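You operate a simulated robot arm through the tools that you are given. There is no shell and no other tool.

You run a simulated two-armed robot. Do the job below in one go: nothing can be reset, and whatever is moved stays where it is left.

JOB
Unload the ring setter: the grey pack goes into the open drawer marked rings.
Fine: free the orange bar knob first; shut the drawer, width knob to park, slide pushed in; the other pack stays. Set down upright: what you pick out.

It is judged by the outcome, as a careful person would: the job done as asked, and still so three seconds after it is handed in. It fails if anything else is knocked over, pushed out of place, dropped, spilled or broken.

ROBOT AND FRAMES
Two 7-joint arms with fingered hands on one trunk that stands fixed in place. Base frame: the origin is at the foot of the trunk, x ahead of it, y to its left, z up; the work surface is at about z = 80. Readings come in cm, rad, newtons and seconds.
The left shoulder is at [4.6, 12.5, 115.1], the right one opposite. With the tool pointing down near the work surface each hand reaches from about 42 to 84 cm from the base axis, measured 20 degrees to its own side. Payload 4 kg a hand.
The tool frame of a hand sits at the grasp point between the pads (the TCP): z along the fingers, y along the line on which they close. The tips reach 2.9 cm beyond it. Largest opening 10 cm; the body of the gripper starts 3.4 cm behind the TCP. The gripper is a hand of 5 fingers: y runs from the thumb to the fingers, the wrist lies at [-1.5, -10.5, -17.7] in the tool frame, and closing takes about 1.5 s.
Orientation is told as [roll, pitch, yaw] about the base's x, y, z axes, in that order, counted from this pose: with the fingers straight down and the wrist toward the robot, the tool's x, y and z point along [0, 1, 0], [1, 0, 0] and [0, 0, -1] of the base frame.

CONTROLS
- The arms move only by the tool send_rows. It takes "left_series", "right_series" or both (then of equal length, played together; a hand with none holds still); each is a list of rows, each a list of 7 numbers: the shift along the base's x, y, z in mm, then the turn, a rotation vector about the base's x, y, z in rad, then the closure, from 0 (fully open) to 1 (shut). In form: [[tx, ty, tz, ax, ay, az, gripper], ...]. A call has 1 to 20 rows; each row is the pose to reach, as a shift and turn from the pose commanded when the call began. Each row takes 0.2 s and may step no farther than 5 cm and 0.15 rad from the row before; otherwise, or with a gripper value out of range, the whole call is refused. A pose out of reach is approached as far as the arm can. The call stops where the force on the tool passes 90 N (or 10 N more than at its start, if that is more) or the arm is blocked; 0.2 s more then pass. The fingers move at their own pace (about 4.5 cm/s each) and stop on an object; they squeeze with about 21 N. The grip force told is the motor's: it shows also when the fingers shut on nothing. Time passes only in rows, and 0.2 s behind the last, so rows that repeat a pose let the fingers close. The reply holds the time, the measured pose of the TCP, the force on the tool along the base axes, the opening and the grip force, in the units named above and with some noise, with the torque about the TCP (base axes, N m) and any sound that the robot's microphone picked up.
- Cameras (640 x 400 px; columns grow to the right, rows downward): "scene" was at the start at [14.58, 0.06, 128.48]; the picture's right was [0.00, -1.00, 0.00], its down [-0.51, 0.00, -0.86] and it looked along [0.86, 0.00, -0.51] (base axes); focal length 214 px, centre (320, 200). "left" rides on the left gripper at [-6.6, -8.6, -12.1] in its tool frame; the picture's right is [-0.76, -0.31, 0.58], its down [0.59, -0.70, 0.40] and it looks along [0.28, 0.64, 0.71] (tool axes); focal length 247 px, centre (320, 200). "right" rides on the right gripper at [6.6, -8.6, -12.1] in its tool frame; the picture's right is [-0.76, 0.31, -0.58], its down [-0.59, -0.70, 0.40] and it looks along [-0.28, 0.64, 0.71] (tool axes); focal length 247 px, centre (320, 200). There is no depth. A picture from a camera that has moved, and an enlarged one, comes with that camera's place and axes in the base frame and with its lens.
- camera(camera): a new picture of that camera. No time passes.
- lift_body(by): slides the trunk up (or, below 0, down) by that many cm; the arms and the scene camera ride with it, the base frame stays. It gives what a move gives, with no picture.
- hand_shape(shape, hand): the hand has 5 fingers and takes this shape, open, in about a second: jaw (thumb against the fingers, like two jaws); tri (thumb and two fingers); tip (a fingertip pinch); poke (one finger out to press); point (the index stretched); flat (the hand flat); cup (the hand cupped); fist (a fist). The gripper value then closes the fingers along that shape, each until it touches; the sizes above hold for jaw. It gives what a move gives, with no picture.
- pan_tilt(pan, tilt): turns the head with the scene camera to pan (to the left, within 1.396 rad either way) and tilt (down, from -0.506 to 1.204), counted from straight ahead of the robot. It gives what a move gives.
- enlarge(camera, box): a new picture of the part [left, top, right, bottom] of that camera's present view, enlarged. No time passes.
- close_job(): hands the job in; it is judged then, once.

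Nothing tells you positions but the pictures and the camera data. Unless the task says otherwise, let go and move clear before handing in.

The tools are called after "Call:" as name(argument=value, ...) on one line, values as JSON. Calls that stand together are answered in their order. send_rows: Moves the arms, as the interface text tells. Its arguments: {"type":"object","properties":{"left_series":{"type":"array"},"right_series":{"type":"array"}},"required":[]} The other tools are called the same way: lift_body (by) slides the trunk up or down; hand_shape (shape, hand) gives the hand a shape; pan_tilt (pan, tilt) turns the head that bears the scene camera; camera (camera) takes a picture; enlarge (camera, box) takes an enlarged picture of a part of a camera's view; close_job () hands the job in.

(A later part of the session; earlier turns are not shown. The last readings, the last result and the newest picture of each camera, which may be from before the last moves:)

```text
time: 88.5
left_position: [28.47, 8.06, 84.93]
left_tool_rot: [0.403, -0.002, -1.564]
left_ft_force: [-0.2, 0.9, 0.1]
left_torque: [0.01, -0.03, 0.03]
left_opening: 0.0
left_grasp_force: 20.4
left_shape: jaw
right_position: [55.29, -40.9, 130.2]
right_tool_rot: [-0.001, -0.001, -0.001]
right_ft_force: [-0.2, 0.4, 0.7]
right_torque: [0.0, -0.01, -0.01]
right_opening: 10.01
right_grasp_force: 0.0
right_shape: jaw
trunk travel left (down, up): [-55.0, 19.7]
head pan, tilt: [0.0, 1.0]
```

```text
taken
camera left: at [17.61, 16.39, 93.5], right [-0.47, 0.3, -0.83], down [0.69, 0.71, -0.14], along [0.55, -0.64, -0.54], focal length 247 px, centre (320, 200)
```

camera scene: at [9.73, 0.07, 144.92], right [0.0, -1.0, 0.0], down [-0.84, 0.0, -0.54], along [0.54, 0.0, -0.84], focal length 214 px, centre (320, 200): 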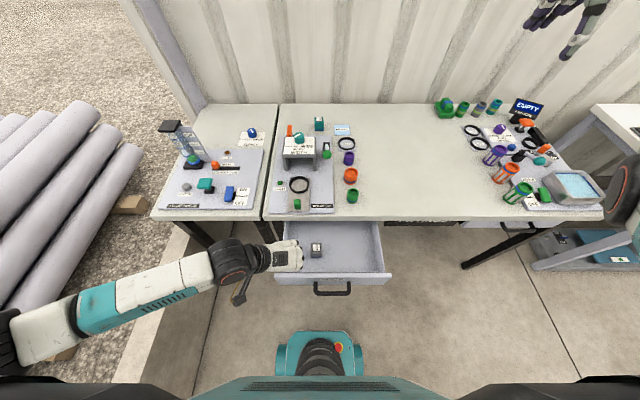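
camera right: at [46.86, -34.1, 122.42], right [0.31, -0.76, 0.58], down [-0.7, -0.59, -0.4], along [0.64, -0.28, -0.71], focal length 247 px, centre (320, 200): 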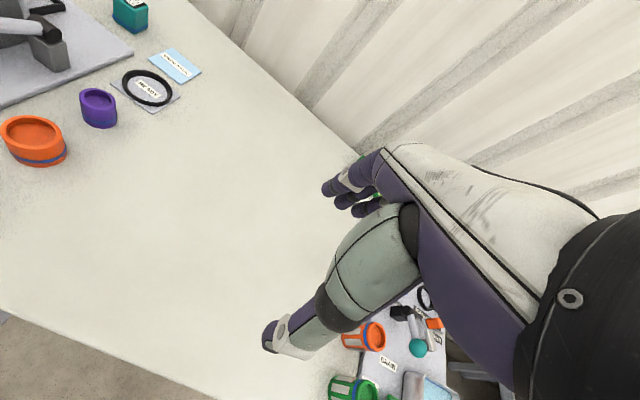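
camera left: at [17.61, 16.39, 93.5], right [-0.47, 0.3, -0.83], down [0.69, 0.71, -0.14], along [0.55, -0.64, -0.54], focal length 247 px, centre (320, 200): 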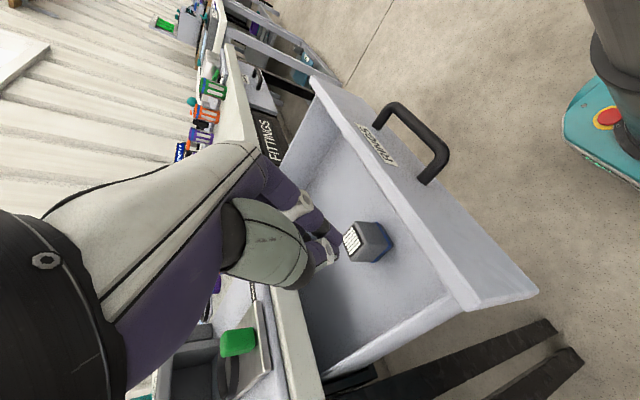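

Plenty of room. Moving back past the panel and down in front of it.

Call:
send_rows(left_series=[[-30, 0, 0, 0, 0, 0, 1.0], [-60, 5, 0, 0, 0, 0, 1.0], [-90, 5, 0, 0, 0, 0, 1.0], [-112, 5, 0, 0, 0, 0, 1.0], [-115, 5, -30, 0, 0, 0, 1.0], [-115, 5, -60, 0, 0, 0, 1.0], [-115, 5, -90, 0, 0, 0, 1.0], [-115, 5, -120, 0, 0, 0, 1.0], [-115, 5, -140, 0, 0, 0, 1.0]])

Call:
camera(camera="scene")

Call:
camera(camera="left")

```text
time: 90.5
left_position: [17.12, 8.67, 70.87]
left_tool_rot: [0.401, 0.001, -1.564]
left_ft_force: [0.5, 0.3, 0.3]
left_torque: [-0.02, 0.02, -0.01]
left_opening: 0.0
left_grasp_force: 21.0
left_shape: jaw
right_position: [55.35, -40.68, 130.26]
right_tool_rot: [0.001, 0.0, 0.001]
right_ft_force: [-0.4, 0.1, -0.3]
right_torque: [0.01, -0.02, -0.02]
right_opening: 9.95
right_grasp_force: 0.1
right_shape: jaw
trunk travel left (down, up): [-55.0, 19.7]
head pan, tilt: [0.0, 1.0]
```

```text
taken
camera scene: at [9.82, 0.06, 144.91], right [0.0, -1.0, 0.0], down [-0.84, 0.0, -0.54], along [0.54, 0.0, -0.84], focal length 214 px, centre (320, 200)
```

scene: 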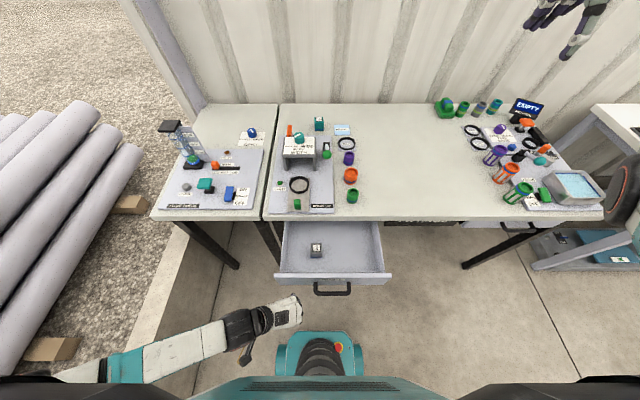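

```text
taken
camera left: at [6.28, 17.05, 79.37], right [-0.47, 0.3, -0.83], down [0.69, 0.71, -0.14], along [0.54, -0.64, -0.55], focal length 247 px, centre (320, 200)
```

left: 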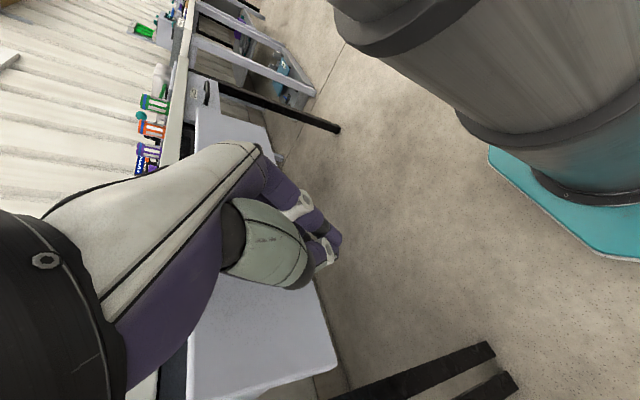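

The hand is in front of the panel, clear of the handle. Pushing slowly forward.

Call:
send_rows(left_series=[[10, 0, 0, 0, 0, 0, 1.0], [20, 0, 0, 0, 0, 0, 1.0], [30, 0, 0, 0, 0, 0, 1.0], [40, 0, 0, 0, 0, 0, 1.0], [48, 0, 0, 0, 0, 0, 1.0], [56, 0, 0, 0, 0, 0, 1.0], [64, 0, 0, 0, 0, 0, 1.0], [72, 0, 0, 0, 0, 0, 1.0], [80, 0, 0, 0, 0, 0, 1.0], [88, 0, 0, 0, 0, 0, 1.0], [96, 0, 0, 0, 0, 0, 1.0], [104, 0, 0, 0, 0, 0, 1.0], [112, 0, 0, 0, 0, 0, 1.0], [120, 0, 0, 0, 0, 0, 1.0]])

Call:
camera(camera="scene")

Call:
camera(camera="left")

```text
time: 93.5
left_position: [29.15, 8.39, 70.85]
left_tool_rot: [0.402, -0.001, -1.564]
left_ft_force: [-0.4, 0.1, 0.1]
left_torque: [0.0, -0.05, 0.02]
left_opening: 0.0
left_grasp_force: 21.2
left_shape: jaw
right_position: [55.38, -40.73, 130.19]
right_tool_rot: [0.0, 0.0, 0.0]
right_ft_force: [-0.8, -0.9, 0.5]
right_torque: [-0.01, -0.02, 0.0]
right_opening: 9.97
right_grasp_force: 0.1
right_shape: jaw
trunk travel left (down, up): [-55.0, 19.7]
head pan, tilt: [0.0, 1.0]
```

```text
taken
camera scene: at [9.84, 0.06, 144.91], right [0.0, -1.0, 0.0], down [-0.84, 0.0, -0.54], along [0.54, 0.0, -0.84], focal length 214 px, centre (320, 200)
```

scene: 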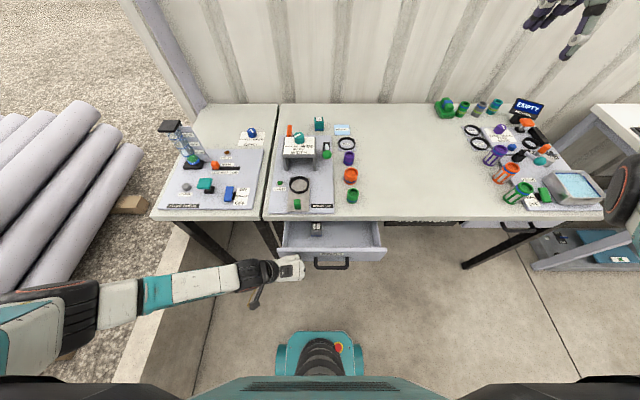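

```text
taken
camera left: at [18.35, 16.85, 79.47], right [-0.47, 0.3, -0.83], down [0.69, 0.71, -0.14], along [0.55, -0.64, -0.54], focal length 247 px, centre (320, 200)
```

left: 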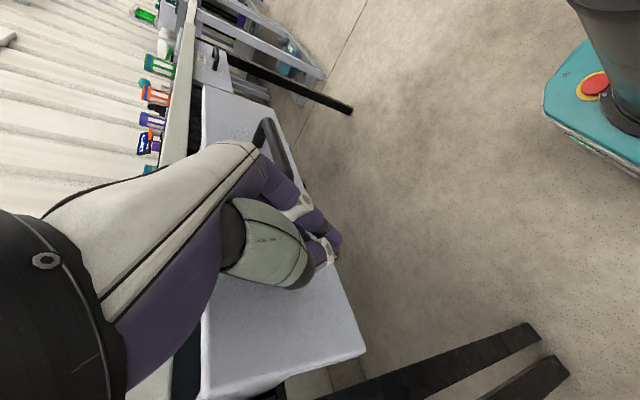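

The drawer is sliding in smoothly with the pack standing. Continuing to push.

Call:
send_rows(left_series=[[8, 0, 0, 0, 0, 0, 1.0], [16, 0, 0, 0, 0, 0, 1.0], [24, 0, 0, 0, 0, 0, 1.0], [32, 0, 0, 0, 0, 0, 1.0], [40, 0, 0, 0, 0, 0, 1.0], [48, 0, 0, 0, 0, 0, 1.0], [55, 0, 0, 0, 0, 0, 1.0], [62, 0, 0, 0, 0, 0, 1.0], [69, 0, 0, 0, 0, 0, 1.0], [75, 0, 0, 0, 0, 0, 1.0], [81, 0, 0, 0, 0, 0, 1.0]])

Call:
camera(camera="scene")

Call:
camera(camera="left")

```text
time: 95.9
left_position: [37.26, 8.49, 70.89]
left_tool_rot: [0.402, 0.0, -1.565]
left_ft_force: [-0.4, 0.8, 0.0]
left_torque: [-0.01, 0.01, 0.01]
left_opening: 0.0
left_grasp_force: 21.5
left_shape: jaw
right_position: [55.52, -40.73, 130.08]
right_tool_rot: [0.001, 0.001, -0.001]
right_ft_force: [0.6, 0.3, -0.2]
right_torque: [-0.02, 0.0, 0.01]
right_opening: 9.99
right_grasp_force: 0.1
right_shape: jaw
trunk travel left (down, up): [-55.0, 19.7]
head pan, tilt: [0.0, 1.0]
```

```text
taken
camera scene: at [9.84, 0.06, 144.91], right [0.0, -1.0, 0.0], down [-0.84, 0.0, -0.54], along [0.54, 0.0, -0.84], focal length 214 px, centre (320, 200)
```

scene: 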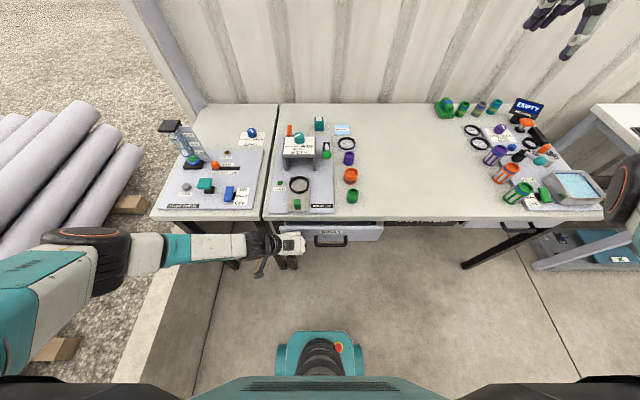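

```text
taken
camera left: at [26.39, 16.88, 79.36], right [-0.47, 0.3, -0.83], down [0.69, 0.71, -0.14], along [0.55, -0.64, -0.54], focal length 247 px, centre (320, 200)
```

left: 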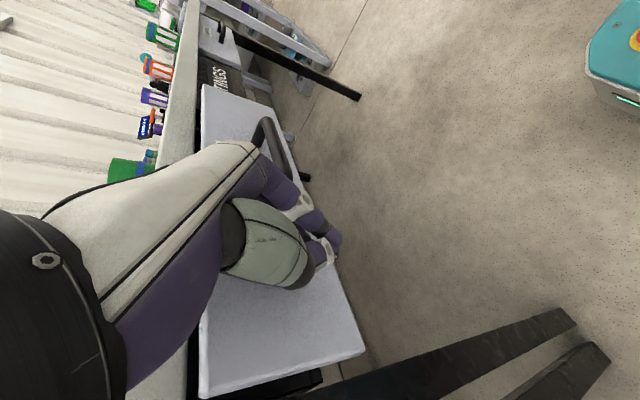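

Nearly shut. A few more centimetres, watching for the stop.

Call:
send_rows(left_series=[[6, 0, 0, 0, 0, 0, 1.0], [12, 0, 0, 0, 0, 0, 1.0], [18, 0, 0, 0, 0, 0, 1.0], [24, 0, 0, 0, 0, 0, 1.0], [28, 0, 0, 0, 0, 0, 1.0]])

Call:
enlarge(camera="scene", box=[230, 190, 440, 290])

Call:
camera(camera="left")

```text
time: 97.1
left_position: [39.94, 8.65, 70.89]
left_tool_rot: [0.404, 0.0, -1.564]
left_ft_force: [-0.8, 0.0, -0.1]
left_torque: [-0.04, -0.03, -0.01]
left_opening: 0.01
left_grasp_force: 20.7
left_shape: jaw
right_position: [55.38, -40.78, 130.26]
right_tool_rot: [0.0, 0.001, 0.0]
right_ft_force: [0.7, 0.0, 0.1]
right_torque: [-0.03, -0.04, -0.02]
right_opening: 10.0
right_grasp_force: 0.0
right_shape: jaw
trunk travel left (down, up): [-55.0, 19.7]
head pan, tilt: [0.0, 1.0]
```

```text
3.05 times, centred on (335, 240) of scene
camera zoom: at [9.82, 0.06, 144.91], right [0.0, -1.0, 0.0], down [-0.84, 0.0, -0.54], along [0.54, 0.0, -0.84], focal length 654 px, centre (274, 78)
```

zoom: 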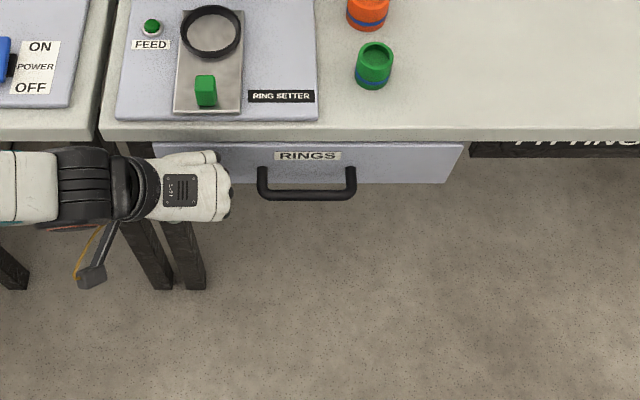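

```text
taken
camera left: at [29.14, 16.92, 79.43], right [-0.47, 0.3, -0.83], down [0.69, 0.71, -0.14], along [0.54, -0.64, -0.55], focal length 247 px, centre (320, 200)
```

left: 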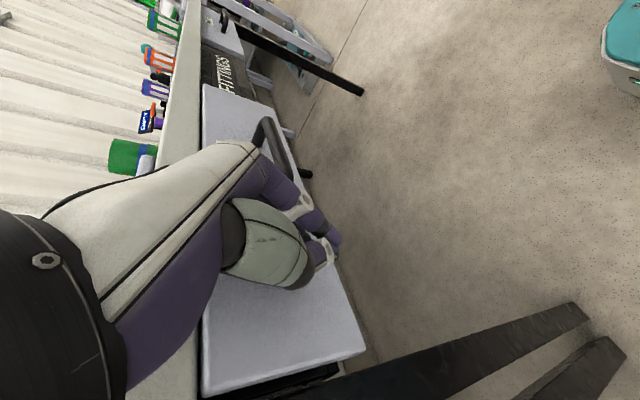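

Still no resistance. Pushing on in small steps until the stop is felt.

Call:
send_rows(left_series=[[4, 0, 0, 0, 0, 0, 1.0], [8, 0, 0, 0, 0, 0, 1.0], [12, 0, 0, 0, 0, 0, 1.0], [15, 0, 0, 0, 0, 0, 1.0]])

Call:
enlarge(camera="scene", box=[230, 190, 440, 290])

Call:
camera(camera="left")

```text
time: 98.1
left_position: [41.52, 8.59, 70.81]
left_tool_rot: [0.402, -0.001, -1.564]
left_ft_force: [-0.2, -0.1, -0.4]
left_torque: [0.01, -0.01, 0.06]
left_opening: 0.01
left_grasp_force: 20.9
left_shape: jaw
right_position: [55.42, -40.75, 130.22]
right_tool_rot: [-0.001, 0.002, -0.001]
right_ft_force: [0.0, 0.8, -0.7]
right_torque: [-0.01, -0.01, -0.04]
right_opening: 9.99
right_grasp_force: 0.0
right_shape: jaw
trunk travel left (down, up): [-55.0, 19.7]
head pan, tilt: [0.0, 1.0]
```

```text
3.05 times, centred on (335, 240) of scene
camera zoom: at [9.81, 0.06, 144.91], right [0.0, -1.0, 0.0], down [-0.84, 0.0, -0.54], along [0.54, 0.0, -0.84], focal length 654 px, centre (274, 78)
```

zoom: 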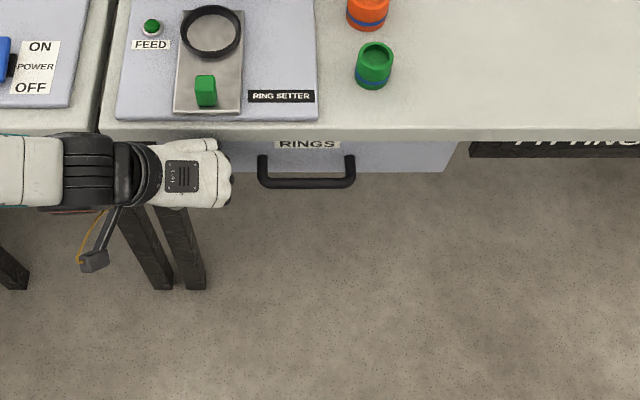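

```text
taken
camera left: at [30.73, 16.87, 79.43], right [-0.47, 0.3, -0.83], down [0.69, 0.71, -0.14], along [0.54, -0.64, -0.55], focal length 247 px, centre (320, 200)
```

left: 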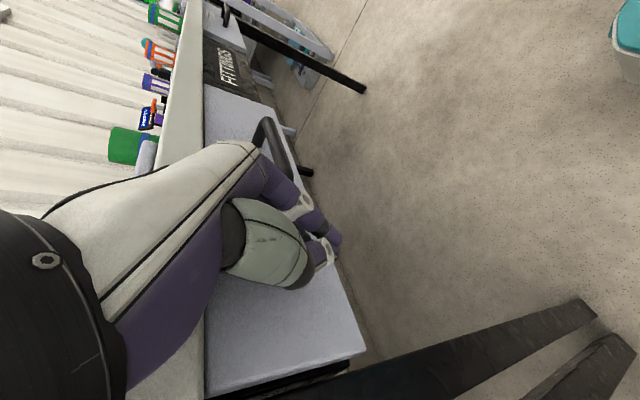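

It keeps going in under the table edge, where my palm is getting close. I'll back off slightly, lower and tilt the hand more so only the fingers lead, and push the rest.

Call:
send_rows(left_series=[[-10, 0, 0, 0, 0, 0, 1.0], [-15, 0, -10, 0, -0.07, 0, 1.0], [-15, 0, -20, 0, -0.14, 0, 1.0], [-15, 0, -28, 0, -0.2, 0, 1.0], [-8, 0, -28, 0, -0.2, 0, 1.0], [0, 0, -28, 0, -0.2, 0, 1.0], [6, 0, -28, 0, -0.2, 0, 1.0], [11, 0, -28, 0, -0.2, 0, 1.0], [16, 0, -28, 0, -0.2, 0, 1.0]])

Call:
enlarge(camera="scene", box=[230, 190, 440, 290])

Call:
camera(camera="left")

```text
time: 100.1
left_position: [43.23, 8.65, 68.04]
left_tool_rot: [0.601, -0.003, -1.563]
left_ft_force: [0.6, -0.8, -0.1]
left_torque: [0.04, -0.04, 0.02]
left_opening: 0.01
left_grasp_force: 20.6
left_shape: jaw
right_position: [55.35, -40.7, 130.24]
right_tool_rot: [0.0, -0.001, 0.0]
right_ft_force: [-0.1, 0.5, 0.9]
right_torque: [-0.01, 0.0, -0.01]
right_opening: 10.0
right_grasp_force: 0.0
right_shape: jaw
trunk travel left (down, up): [-55.0, 19.7]
head pan, tilt: [0.0, 1.0]
```

```text
3.05 times, centred on (335, 240) of scene
camera zoom: at [9.82, 0.05, 144.91], right [0.0, -1.0, 0.0], down [-0.84, 0.0, -0.54], along [0.54, 0.0, -0.84], focal length 654 px, centre (274, 78)
```

zoom: 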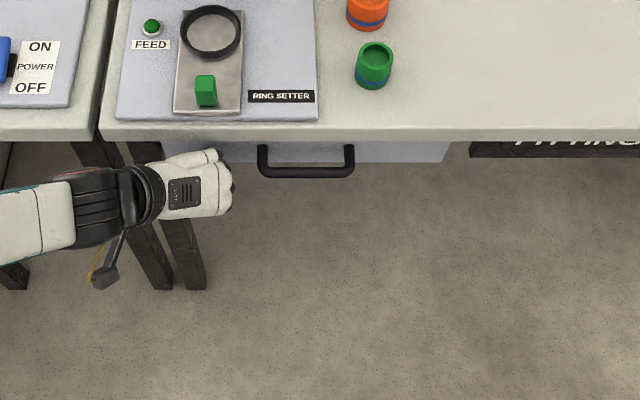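

```text
taken
camera left: at [30.78, 16.97, 74.23], right [-0.3, 0.3, -0.9], down [0.71, 0.71, 0.0], along [0.64, -0.64, -0.43], focal length 247 px, centre (320, 200)
```

left: 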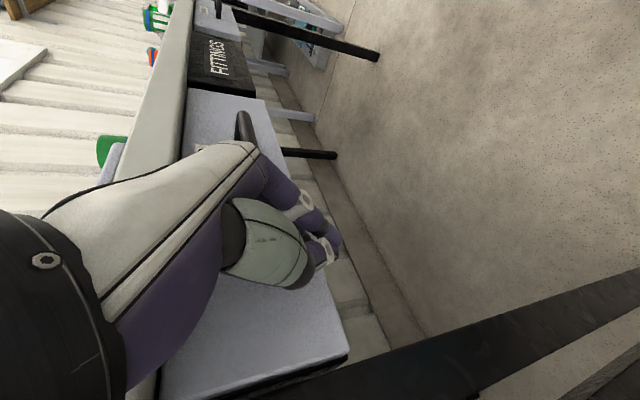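

Call:
send_rows(left_series=[[4, 0, 0, 0, 0, 0, 1.0], [8, 0, 0, 0, 0, 0, 1.0], [12, 0, 0, 0, 0, 0, 1.0], [16, 0, 0, 0, 0, 0, 1.0], [20, 0, 0, 0, 0, 0, 1.0]])

Call:
enlarge(camera="scene", box=[230, 190, 440, 290])

Call:
camera(camera="left")

```text
time: 101.3
left_position: [44.12, 8.41, 67.72]
left_tool_rot: [0.594, -0.001, -1.57]
left_ft_force: [-44.1, -3.6, 1.9]
left_torque: [0.08, -0.25, 0.07]
left_opening: 0.0
left_grasp_force: 20.7
left_shape: jaw
right_position: [55.08, -40.83, 130.38]
right_tool_rot: [0.0, -0.004, 0.002]
right_ft_force: [0.3, 0.6, 0.1]
right_torque: [0.01, 0.01, 0.02]
right_opening: 9.98
right_grasp_force: 0.0
right_shape: jaw
trunk travel left (down, up): [-55.0, 19.7]
head pan, tilt: [0.0, 1.0]
```

```text
3.05 times, centred on (335, 240) of scene
camera zoom: at [9.36, 0.02, 144.94], right [0.0, -1.0, 0.0], down [-0.84, 0.0, -0.54], along [0.54, 0.0, -0.84], focal length 654 px, centre (274, 78)
```

zoom: 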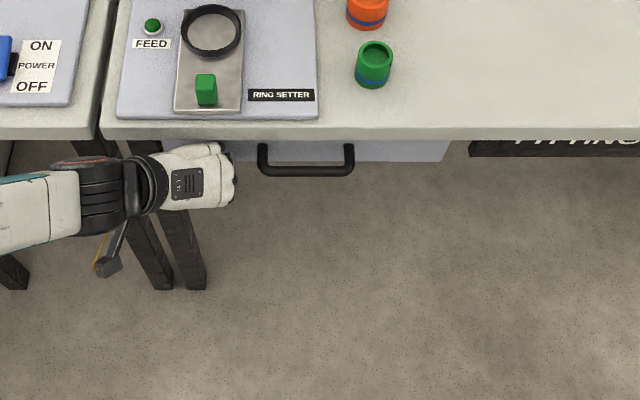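

```text
taken
camera left: at [31.82, 16.86, 74.03], right [-0.31, 0.31, -0.9], down [0.71, 0.7, 0.0], along [0.63, -0.64, -0.43], focal length 247 px, centre (320, 200)
```

left: 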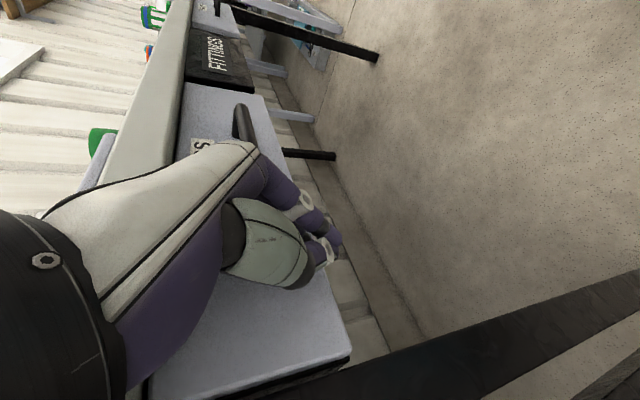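

44 N against the stop: the drawer is shut. Now I back the hand out, raise it in front of the table, then go forward at height.

Call:
send_rows(left_series=[[-25, 0, 0, 0, 0, 0, 1.0], [-55, 0, 0, 0, 0, 0, 1.0], [-85, 0, 0, 0, 0, 0, 1.0], [-110, 0, 10, 0, 0.05, 0, 1.0], [-110, 0, 50, 0, 0.15, 0, 1.0], [-110, 0, 95, 0, 0.25, 0, 1.0], [-110, 0, 140, 0, 0.35, 0, 1.0], [-110, 0, 185, 0, 0.45, 0, 1.0], [-110, 0, 230, 0, 0.55, 0, 1.0], [-100, 0, 275, 0, 0.6, 0, 1.0], [-75, 0, 320, 0, 0.6, 0, 1.0], [-45, 0, 360, 0, 0.6, 0, 1.0], [-10, 0, 395, 0, 0.6, 0, 1.0], [25, 0, 430, 0, 0.6, 0, 1.0], [60, 0, 460, 0, 0.6, 0, 1.0], [95, 0, 490, 0, 0.6, 0, 1.0], [110, 0, 520, 0, 0.6, 0, 1.0]])

Call:
camera(camera="scene")

```text
refused: row 11 steps farther than a row can; nothing moved
```

```text
taken
camera scene: at [9.36, 0.02, 144.94], right [0.0, -1.0, 0.0], down [-0.84, 0.0, -0.54], along [0.54, 0.0, -0.84], focal length 214 px, centre (320, 200)
```

scene: 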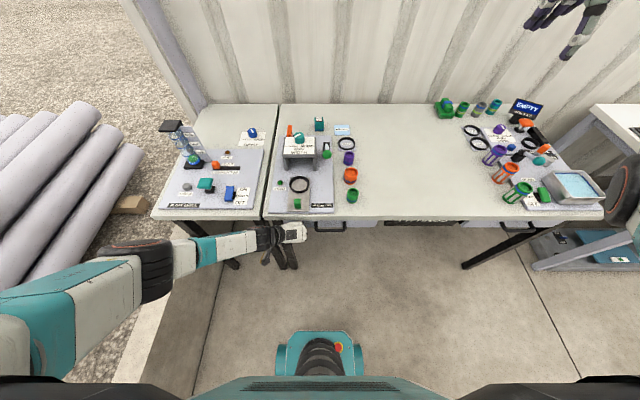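

One row stepped slightly too far, so nothing moved; the picture shows the drawer shut. I'll resend with smaller steps.

Call:
send_rows(left_series=[[-25, 0, 0, 0, 0, 0, 1.0], [-55, 0, 0, 0, 0, 0, 1.0], [-85, 0, 0, 0, 0, 0, 1.0], [-110, 0, 10, 0, 0.05, 0, 1.0], [-110, 0, 50, 0, 0.15, 0, 1.0], [-110, 0, 95, 0, 0.25, 0, 1.0], [-110, 0, 140, 0, 0.35, 0, 1.0], [-110, 0, 185, 0, 0.45, 0, 1.0], [-110, 0, 230, 0, 0.55, 0, 1.0], [-100, 0, 270, 0, 0.6, 0, 1.0], [-75, 0, 305, 0, 0.6, 0, 1.0], [-45, 0, 340, 0, 0.6, 0, 1.0], [-15, 0, 375, 0, 0.6, 0, 1.0], [15, 0, 410, 0, 0.6, 0, 1.0], [45, 0, 440, 0, 0.6, 0, 1.0], [75, 0, 470, 0, 0.6, 0, 1.0], [100, 0, 500, 0, 0.6, 0, 1.0]])

Call:
camera(camera="scene")

```text
time: 104.9
left_position: [55.06, 8.59, 118.31]
left_tool_rot: [0.001, 0.004, -1.564]
left_ft_force: [0.1, -0.1, -0.3]
left_torque: [-0.01, -0.01, 0.02]
left_opening: 0.0
left_grasp_force: 20.9
left_shape: jaw
right_position: [55.45, -40.9, 130.15]
right_tool_rot: [-0.001, -0.001, 0.001]
right_ft_force: [-0.7, -0.1, 0.2]
right_torque: [0.04, -0.01, 0.02]
right_opening: 9.98
right_grasp_force: 0.1
right_shape: jaw
trunk travel left (down, up): [-55.0, 19.7]
head pan, tilt: [0.0, 1.0]
```

```text
taken
camera scene: at [9.85, 0.0, 144.9], right [0.0, -1.0, 0.0], down [-0.84, 0.0, -0.54], along [0.54, 0.0, -0.84], focal length 214 px, centre (320, 200)
```

scene: 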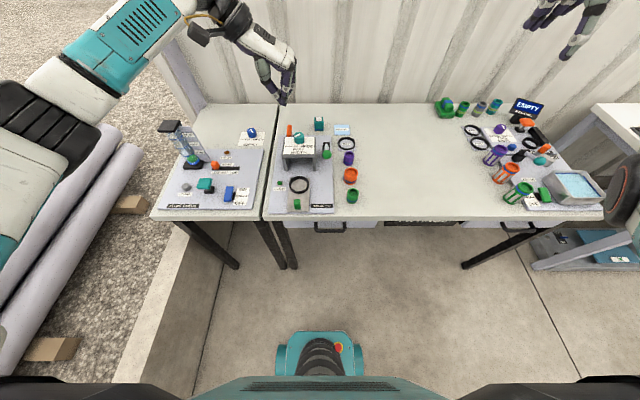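

Drawer stays shut. Now for the width knob: lower the trunk back, set the left hand to "tri", and bring the right camera to its viewing spot.

Call:
lift_body(by=-20)

Call:
hand_shape(hand="left", shape="tri")

Call:
send_rows(right_series=[[10, 40, -5, 0, 0, 0, 0], [20, 80, -10, 0, 0, 0, 0], [30, 120, -20, 0, 0, 0, 0], [40, 160, -30, 0, 0, 0, 0], [60, 200, -45, 0, 0, 0, 0], [80, 235, -60, 0, 0, 0, 0], [95, 260, -75, 0, 0, 0, 0], [95, 260, -90, 0, 0, 0, 0]])

Call:
camera(camera="right")

Call:
camera(camera="left")

Call:
camera(camera="scene")

```text
time: 107.1
left_position: [55.11, 8.51, 98.01]
left_tool_rot: [0.003, 0.002, -1.563]
left_ft_force: [-0.4, 0.7, 0.3]
left_torque: [0.02, -0.02, 0.0]
left_opening: 0.01
left_grasp_force: 20.8
left_shape: jaw
right_position: [55.3, -40.71, 110.34]
right_tool_rot: [-0.001, -0.002, -0.002]
right_ft_force: [-1.3, 0.1, -0.1]
right_torque: [-0.01, -0.03, 0.02]
right_opening: 9.97
right_grasp_force: 0.1
right_shape: jaw
trunk travel left (down, up): [-35.0, 39.7]
head pan, tilt: [0.0, 1.0]
```

```text
time: 108.0
left_position: [55.13, 8.66, 98.0]
left_tool_rot: [0.001, 0.004, -1.564]
left_ft_force: [-0.1, -0.2, 0.8]
left_torque: [0.01, 0.02, -0.01]
left_opening: 10.0
left_grasp_force: 0.0
left_shape: tri
right_position: [55.38, -40.85, 110.29]
right_tool_rot: [0.001, 0.001, -0.001]
right_ft_force: [-0.8, 0.7, -0.1]
right_torque: [0.01, -0.01, -0.01]
right_opening: 10.0
right_grasp_force: 0.0
right_shape: jaw
trunk travel left (down, up): [-35.0, 39.7]
head pan, tilt: [0.0, 1.0]
```

```text
time: 109.8
left_position: [55.15, 8.55, 97.93]
left_tool_rot: [0.002, 0.002, -1.561]
left_ft_force: [0.4, 0.2, -0.3]
left_torque: [-0.04, 0.0, -0.02]
left_opening: 10.01
left_grasp_force: 0.0
left_shape: tri
right_position: [65.0, -14.85, 101.28]
right_tool_rot: [-0.001, 0.0, -0.001]
right_ft_force: [-0.2, -1.0, -0.4]
right_torque: [-0.02, -0.01, -0.04]
right_opening: 9.98
right_grasp_force: 0.0
right_shape: jaw
trunk travel left (down, up): [-35.0, 39.7]
head pan, tilt: [0.0, 1.0]
```

```text
taken
camera right: at [56.41, -8.25, 113.48], right [0.31, -0.76, 0.58], down [-0.7, -0.59, -0.4], along [0.64, -0.28, -0.71], focal length 247 px, centre (320, 200)
```

right: 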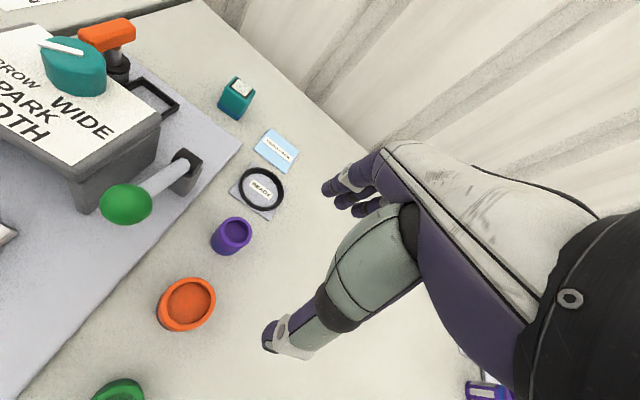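

```text
taken
camera left: at [48.48, 16.91, 110.14], right [-0.76, 0.3, -0.58], down [0.58, 0.71, -0.4], along [0.29, -0.64, -0.71], focal length 247 px, centre (320, 200)
```

left: 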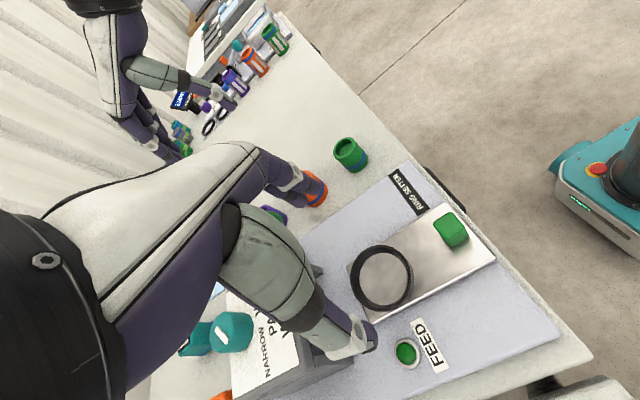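

```text
taken
camera scene: at [12.53, 0.05, 124.68], right [0.0, -1.0, 0.0], down [-0.84, 0.0, -0.54], along [0.54, 0.0, -0.84], focal length 214 px, centre (320, 200)
```

scene: 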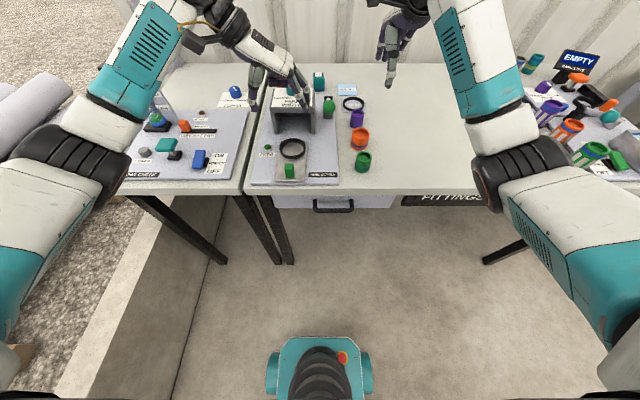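

Good views. Moving the left hand above the width knob with yaw −0.9, so it can turn +0.87 rad while staying in reach.

Call:
send_rows(left_series=[[10, 0, 30, 0, 0, 0.1, 0.2], [40, -2, 60, 0, 0, 0.22, 0.3], [70, -4, 70, 0, 0, 0.34, 0.4], [100, -6, 70, 0, 0, 0.46, 0.4], [130, -9, 70, 0, 0, 0.57, 0.4], [155, -12, 60, 0, 0, 0.66, 0.4], [155, -12, 40, 0, 0, 0.66, 0.4], [155, -12, 20, 0, 0, 0.66, 0.4]])

Call:
enlarge(camera="right", box=[0, 0, 160, 110])

Call:
enlarge(camera="left", box=[220, 120, 480, 320])

```text
time: 111.6
left_position: [70.63, 7.45, 100.06]
left_tool_rot: [0.003, 0.005, -0.904]
left_ft_force: [0.2, 0.4, -0.6]
left_torque: [0.04, 0.0, -0.04]
left_opening: 6.02
left_grasp_force: 0.1
left_shape: tri
right_position: [64.92, -14.89, 101.29]
right_tool_rot: [0.001, -0.001, 0.0]
right_ft_force: [-0.1, -1.1, 0.4]
right_torque: [0.02, -0.03, 0.02]
right_opening: 9.99
right_grasp_force: 0.0
right_shape: jaw
trunk travel left (down, up): [-35.0, 39.7]
head pan, tilt: [0.0, 1.0]
```

```text
3.64 times, centred on (80, 55) of right
camera zoom: at [56.41, -8.25, 113.47], right [0.31, -0.76, 0.58], down [-0.7, -0.59, -0.4], along [0.64, -0.28, -0.71], focal length 898 px, centre (1193, 727)
```

zoom: 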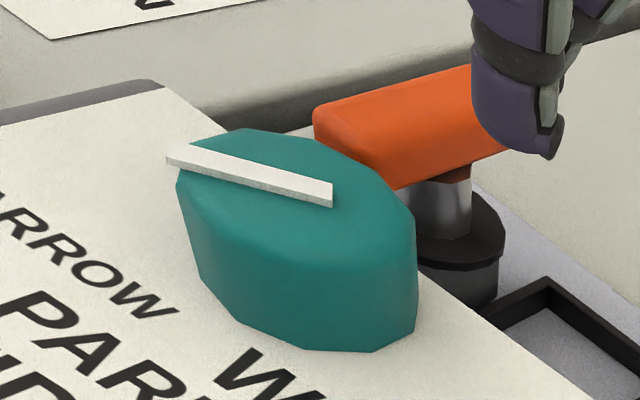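

```text
2.00 times, centred on (350, 220) of left
camera zoom: at [60.16, 9.9, 112.11], right [-0.78, -0.23, -0.58], down [0.03, 0.92, -0.39], along [0.62, -0.33, -0.71], focal length 494 px, centre (260, 160)
```

zoom: 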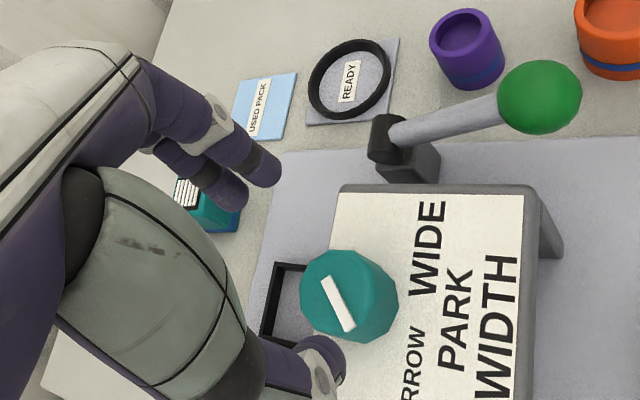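

The knob center is at about (70.4, 7.4), well under the hand. Descending around it to just above the bridge top and gripping.

Call:
send_rows(left_series=[[-1, 0, -20, 0, 0, 0, 0.4], [-1, 0, -40, 0, 0, 0, 0.4], [-1, 0, -55, 0, 0, 0, 0.4], [-1, 0, -64, 0, 0, 0, 0.4], [-1, 0, -64, 0, 0, 0, 0.5], [-1, 0, -64, 0, 0, 0, 0.6], [-1, 0, -64, 0, 0, 0, 0.8], [-1, 0, -64, 0, 0, 0, 1.0], [-1, 0, -64, 0, 0, 0, 1.0]])

Call:
enlarge(camera="right", box=[0, 0, 160, 110])

Call:
enlarge(camera="left", box=[220, 120, 480, 320])

```text
time: 113.6
left_position: [70.51, 7.41, 93.68]
left_tool_rot: [0.002, 0.004, -0.906]
left_ft_force: [-0.9, -1.7, -1.3]
left_torque: [-0.07, 0.02, 0.01]
left_opening: 2.94
left_grasp_force: 21.2
left_shape: tri
right_position: [64.93, -14.91, 101.2]
right_tool_rot: [-0.001, -0.001, -0.001]
right_ft_force: [0.6, 0.3, 0.3]
right_torque: [0.01, 0.02, 0.01]
right_opening: 9.96
right_grasp_force: 0.0
right_shape: jaw
trunk travel left (down, up): [-35.0, 39.7]
head pan, tilt: [0.0, 1.0]
```

```text
3.64 times, centred on (80, 55) of right
camera zoom: at [56.39, -8.27, 113.48], right [0.31, -0.76, 0.58], down [-0.7, -0.59, -0.4], along [0.64, -0.28, -0.71], focal length 898 px, centre (1193, 727)
```

zoom: 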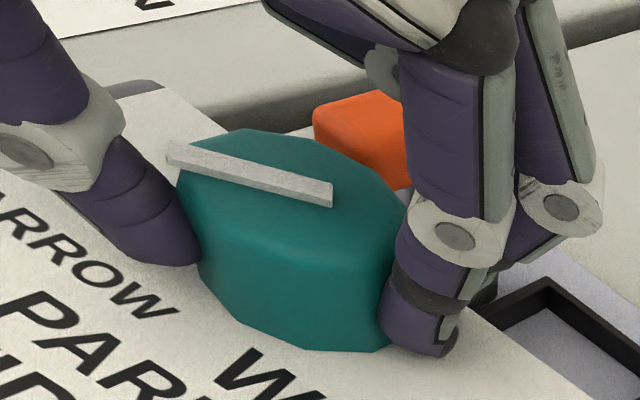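

```text
2.00 times, centred on (350, 220) of left
camera zoom: at [60.12, 9.85, 105.74], right [-0.79, -0.22, -0.58], down [0.03, 0.92, -0.39], along [0.62, -0.33, -0.71], focal length 494 px, centre (260, 160)
```

zoom: 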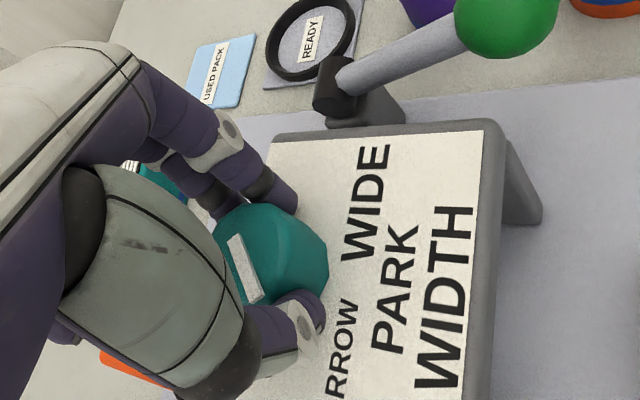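

Knob gripped firmly. Turning counter-clockwise toward PARK – first half, then check.

Call:
send_rows(left_series=[[0, 0, 0, 0, 0, 0.11, 1.0], [0, 0, 0, 0, 0, 0.22, 1.0], [0, 0, 0, 0, 0, 0.33, 1.0], [0, 0, 0, 0, 0, 0.44, 1.0], [0, 0, 0, 0, 0, 0.44, 1.0]])

Call:
enlarge(camera="right", box=[0, 0, 160, 110])

Call:
enlarge(camera="left", box=[220, 120, 480, 320])

```text
time: 114.8
left_position: [70.72, 7.26, 93.7]
left_tool_rot: [0.004, 0.003, -0.465]
left_ft_force: [4.3, -4.8, -1.5]
left_torque: [-0.17, -0.16, -0.02]
left_opening: 2.88
left_grasp_force: 21.3
left_shape: tri
right_position: [65.05, -14.99, 101.23]
right_tool_rot: [-0.001, -0.001, -0.001]
right_ft_force: [0.2, 0.0, -0.5]
right_torque: [0.03, 0.03, 0.02]
right_opening: 9.98
right_grasp_force: 0.0
right_shape: jaw
trunk travel left (down, up): [-35.0, 39.7]
head pan, tilt: [0.0, 1.0]
```

```text
3.64 times, centred on (80, 55) of right
camera zoom: at [56.45, -8.33, 113.45], right [0.31, -0.76, 0.58], down [-0.7, -0.59, -0.4], along [0.64, -0.28, -0.71], focal length 898 px, centre (1193, 727)
```

zoom: 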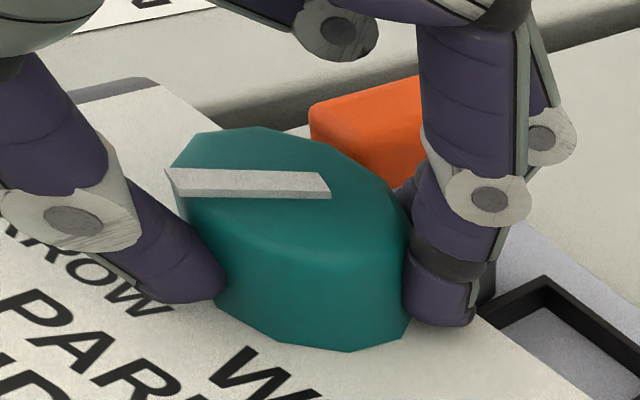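

```text
2.00 times, centred on (350, 220) of left
camera zoom: at [60.0, 5.06, 105.75], right [-0.61, -0.54, -0.58], down [-0.37, 0.84, -0.39], along [0.7, -0.03, -0.71], focal length 494 px, centre (260, 160)
```

zoom: 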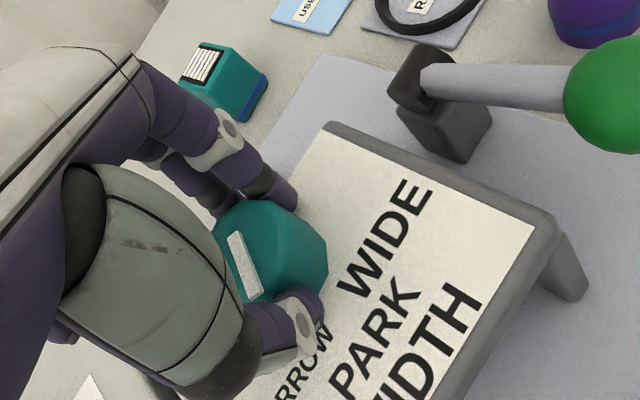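

The knob follows: pointer now about 24° short of PARK. Completing the turn.

Call:
send_rows(left_series=[[0, 0, 0, 0, 0, 0.11, 1.0], [-1, 1, 0, 0, 0, 0.22, 1.0], [-2, 2, 0, 0, 0, 0.33, 1.0], [-2, 2, 0, 0, 0, 0.43, 1.0], [-2, 2, 0, 0, 0, 0.43, 1.0]])

Call:
enlarge(camera="right", box=[0, 0, 160, 110])

Call:
enlarge(camera="left", box=[220, 120, 480, 320])

```text
time: 116.0
left_position: [70.42, 7.41, 93.67]
left_tool_rot: [0.002, 0.003, -0.031]
left_ft_force: [9.8, -9.2, 2.4]
left_torque: [-0.15, -0.45, -0.05]
left_opening: 2.78
left_grasp_force: 21.3
left_shape: tri
right_position: [64.94, -14.94, 101.11]
right_tool_rot: [0.002, -0.001, 0.0]
right_ft_force: [0.0, -0.5, -0.1]
right_torque: [0.01, 0.01, -0.04]
right_opening: 9.99
right_grasp_force: 0.0
right_shape: jaw
trunk travel left (down, up): [-35.0, 39.7]
head pan, tilt: [0.0, 1.0]
```

```text
3.64 times, centred on (80, 55) of right
camera zoom: at [56.47, -8.36, 113.43], right [0.31, -0.76, 0.58], down [-0.7, -0.59, -0.4], along [0.64, -0.28, -0.71], focal length 898 px, centre (1193, 727)
```

zoom: 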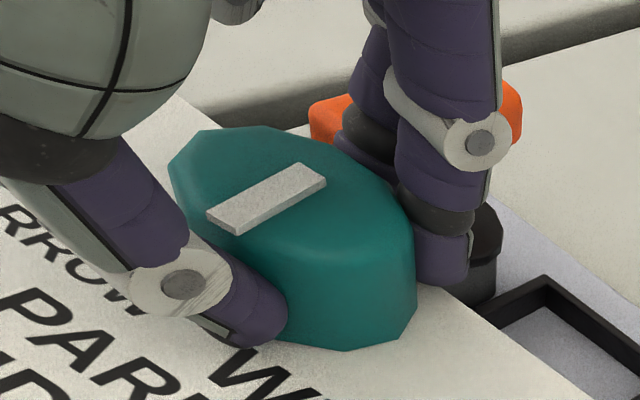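

```text
2.00 times, centred on (350, 220) of left
camera zoom: at [61.69, 1.04, 105.74], right [-0.33, -0.74, -0.58], down [-0.69, 0.61, -0.39], along [0.65, 0.27, -0.71], focal length 494 px, centre (260, 160)
```

zoom: 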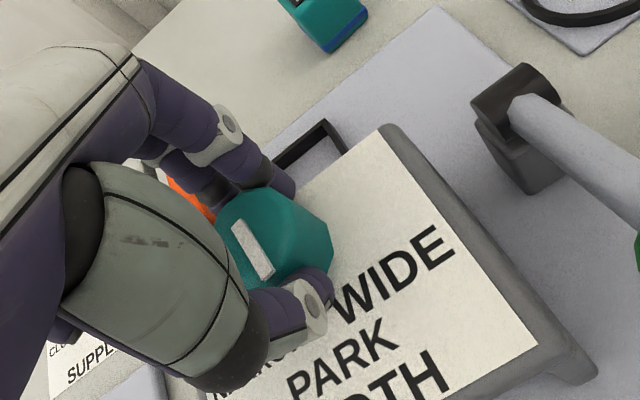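

The pointer now points toward PARK (about −x) and seems to have settled into a detent. I'll open, rise and verify.

Call:
send_rows(left_series=[[0, 0, 0, 0, 0, 0, 0.7], [0, 0, 0, 0, 0, 0, 0.55], [0, 0, 0, 0, 0, 0, 0.4], [0, 0, 0, 0, 0, 0, 0.4], [0, 0, 0, 0, 0, 0, 0.4], [0, 0, 20, 0, 0, 0, 0.4], [0, 0, 50, 0, 0, 0, 0.4], [0, 0, 90, 0, 0, 0, 0.4], [0, 30, 120, 0, 0, 0, 0.4], [0, 70, 130, 0, 0, 0, 0.4]])

Call:
enlarge(camera="right", box=[0, 0, 200, 140])

Call:
camera(camera="left")

Call:
pan_tilt(pan=0.1, tilt=0.8)

Call:
enlarge(camera="scene", box=[230, 80, 400, 250])

```text
time: 118.2
left_position: [70.15, 14.76, 106.81]
left_tool_rot: [0.001, 0.003, -0.034]
left_ft_force: [0.0, 0.8, -0.5]
left_torque: [-0.06, -0.02, -0.02]
left_opening: 5.97
left_grasp_force: 0.0
left_shape: tri
right_position: [64.88, -14.89, 101.3]
right_tool_rot: [0.001, -0.002, 0.001]
right_ft_force: [0.2, -0.6, -0.8]
right_torque: [0.02, 0.0, 0.05]
right_opening: 9.95
right_grasp_force: 0.1
right_shape: jaw
trunk travel left (down, up): [-35.0, 39.7]
head pan, tilt: [0.0, 1.0]
```

```text
2.86 times, centred on (100, 70) of right
camera zoom: at [56.37, -8.22, 113.49], right [0.31, -0.76, 0.58], down [-0.7, -0.59, -0.4], along [0.64, -0.28, -0.71], focal length 706 px, centre (949, 571)
```

zoom: 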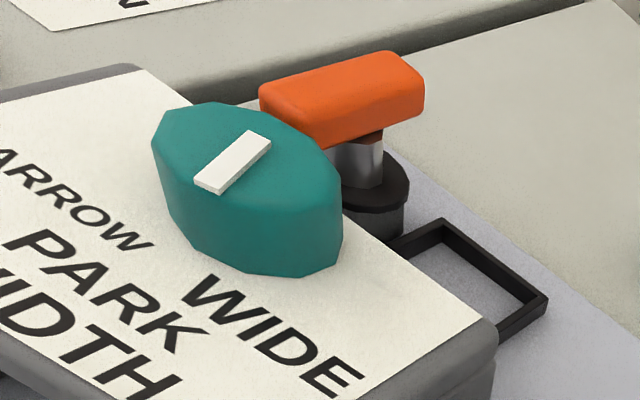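

```text
taken
camera left: at [61.35, 8.35, 118.86], right [-0.33, -0.74, -0.58], down [-0.68, 0.61, -0.39], along [0.65, 0.26, -0.71], focal length 247 px, centre (320, 200)
```

left: 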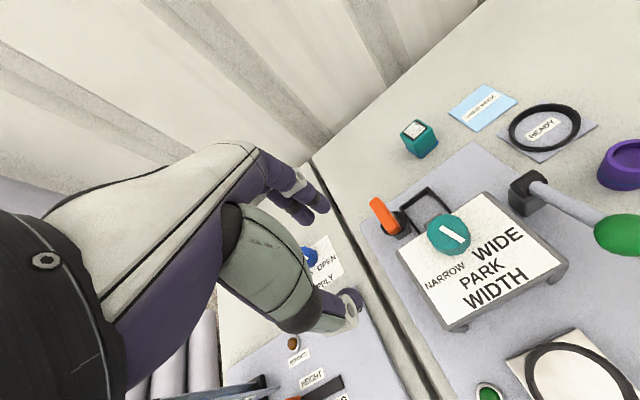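

```text
time: 118.9
left_position: [70.1, 14.71, 106.7]
left_tool_rot: [0.002, 0.004, -0.034]
left_ft_force: [-0.6, -0.6, -0.8]
left_torque: [-0.01, -0.04, 0.02]
left_opening: 5.98
left_grasp_force: 0.1
left_shape: tri
right_position: [64.89, -14.86, 101.29]
right_tool_rot: [0.0, -0.001, 0.001]
right_ft_force: [-0.9, -0.1, -0.1]
right_torque: [0.02, 0.01, 0.0]
right_opening: 9.97
right_grasp_force: 0.1
right_shape: jaw
trunk travel left (down, up): [-35.0, 39.7]
head pan, tilt: [0.099, 0.799]
```

```text
2.35 times, centred on (315, 165) of scene
camera zoom: at [13.57, 0.86, 126.19], right [0.1, -0.99, 0.0], down [-0.71, -0.07, -0.7], along [0.69, 0.07, -0.72], focal length 505 px, centre (332, 282)
```

zoom: 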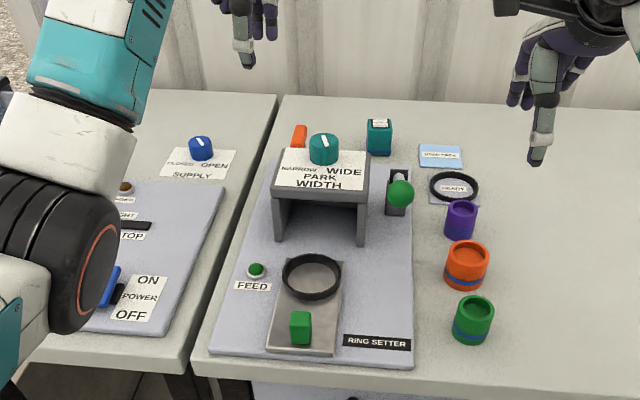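

Call:
enlarge(camera="scene", box=[275, 115, 355, 170])

Call:
enlarge(camera="left", box=[390, 180, 570, 320])

Call:
enlarge(camera="scene", box=[270, 190, 380, 260])

```text
7.27 times, centred on (315, 142) of scene
camera zoom: at [13.57, 0.86, 126.19], right [0.1, -0.99, 0.0], down [-0.71, -0.07, -0.7], along [0.69, 0.07, -0.72], focal length 1560 px, centre (356, 618)
```

zoom: 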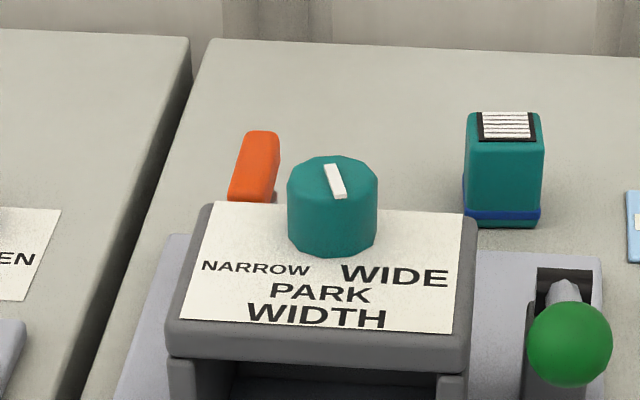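

```text
2.86 times, centred on (480, 250) of left
camera zoom: at [61.36, 8.29, 118.8], right [-0.33, -0.74, -0.58], down [-0.68, 0.61, -0.39], along [0.65, 0.26, -0.71], focal length 706 px, centre (-137, 57)
```

zoom: 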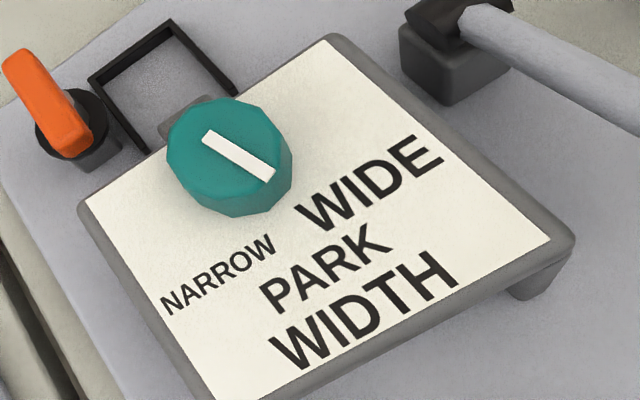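

```text
5.71 times, centred on (325, 225) of scene
camera zoom: at [13.57, 0.86, 126.19], right [0.1, -0.99, 0.0], down [-0.71, -0.07, -0.7], along [0.69, 0.07, -0.72], focal length 1226 px, centre (291, 57)
```

zoom: 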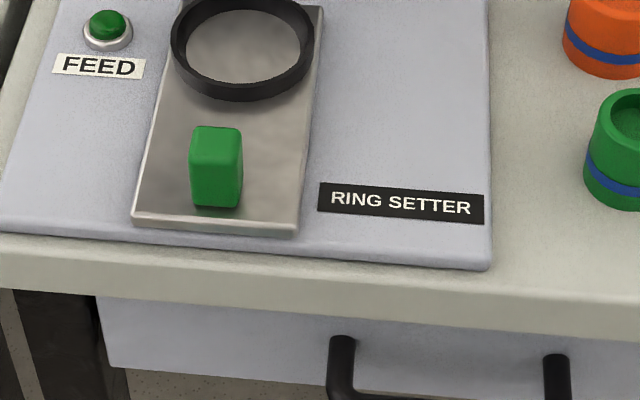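

After release the pointer reads about 197°, i.e. roughly 17° past PARK toward WIDE – the release twisted it a bit. I'll re-grip, better centered on the knob axis (70.6, 7.2), and turn it back.

Call:
send_rows(left_series=[[2, -25, 0, 0, 0, 0.034, 0.4], [4, -50, 0, 0, 0, 0.034, 0.4], [5, -75, -10, 0, 0, 0.034, 0.4], [5, -75, -50, 0, 0, 0.034, 0.4], [5, -75, -90, 0, 0, 0.034, 0.4], [5, -75, -115, 0, 0, 0.034, 0.4], [5, -75, -130, 0, 0, 0.034, 0.4], [5, -75, -130, 0, 0, 0.034, 0.4]])

Call:
send_rows(left_series=[[0, 0, 0, 0, 0, 0, 0.5], [0, 0, 0, 0, 0, 0, 0.6], [0, 0, 0, 0, 0, 0, 0.7], [0, 0, 0, 0, 0, 0, 0.8], [0, 0, 0, 0, 0, 0, 1.0], [0, 0, 0, 0, 0, 0, 1.0], [0, 0, 0, 0, 0, 0, 1.0]])

Call:
enlarge(camera="right", box=[0, 0, 160, 110])

Call:
enlarge(camera="left", box=[220, 120, 480, 320])

```text
time: 120.7
left_position: [70.79, 6.98, 93.66]
left_tool_rot: [0.004, 0.003, 0.0]
left_ft_force: [0.1, 0.9, -0.5]
left_torque: [-0.02, 0.01, 0.0]
left_opening: 5.98
left_grasp_force: 0.0
left_shape: tri
right_position: [64.96, -14.89, 101.42]
right_tool_rot: [0.0, 0.001, 0.001]
right_ft_force: [0.4, -0.1, 0.1]
right_torque: [0.0, -0.01, 0.0]
right_opening: 9.99
right_grasp_force: 0.0
right_shape: jaw
trunk travel left (down, up): [-35.0, 39.7]
head pan, tilt: [0.099, 0.799]
```

```text
time: 122.3
left_position: [70.76, 6.99, 93.6]
left_tool_rot: [0.003, 0.004, 0.0]
left_ft_force: [1.0, -1.4, -0.2]
left_torque: [-0.01, -0.04, 0.05]
left_opening: 2.88
left_grasp_force: 20.8
left_shape: tri
right_position: [64.88, -14.88, 101.25]
right_tool_rot: [0.0, 0.0, 0.002]
right_ft_force: [-1.0, 0.8, -0.3]
right_torque: [-0.01, -0.06, -0.01]
right_opening: 9.98
right_grasp_force: 0.0
right_shape: jaw
trunk travel left (down, up): [-35.0, 39.7]
head pan, tilt: [0.099, 0.799]
```

```text
3.64 times, centred on (80, 55) of right
camera zoom: at [56.42, -8.28, 113.48], right [0.31, -0.76, 0.58], down [-0.7, -0.59, -0.4], along [0.64, -0.28, -0.71], focal length 898 px, centre (1193, 727)
```

zoom: 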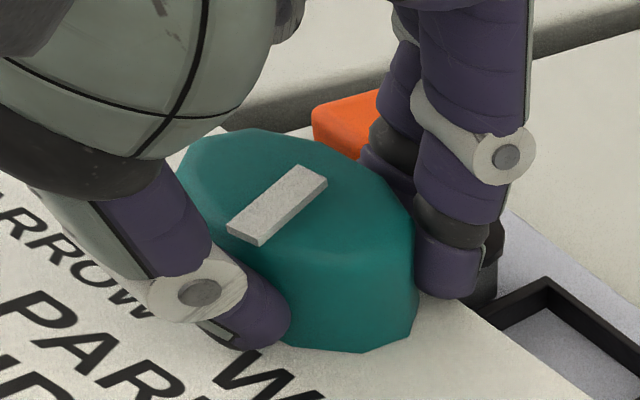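

```text
2.00 times, centred on (350, 220) of left
camera zoom: at [62.21, 0.25, 105.77], right [-0.31, -0.76, -0.58], down [-0.7, 0.59, -0.39], along [0.64, 0.29, -0.71], focal length 494 px, centre (260, 160)
```

zoom: 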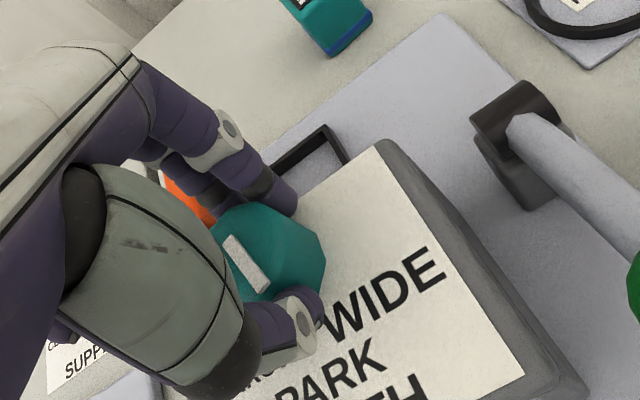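

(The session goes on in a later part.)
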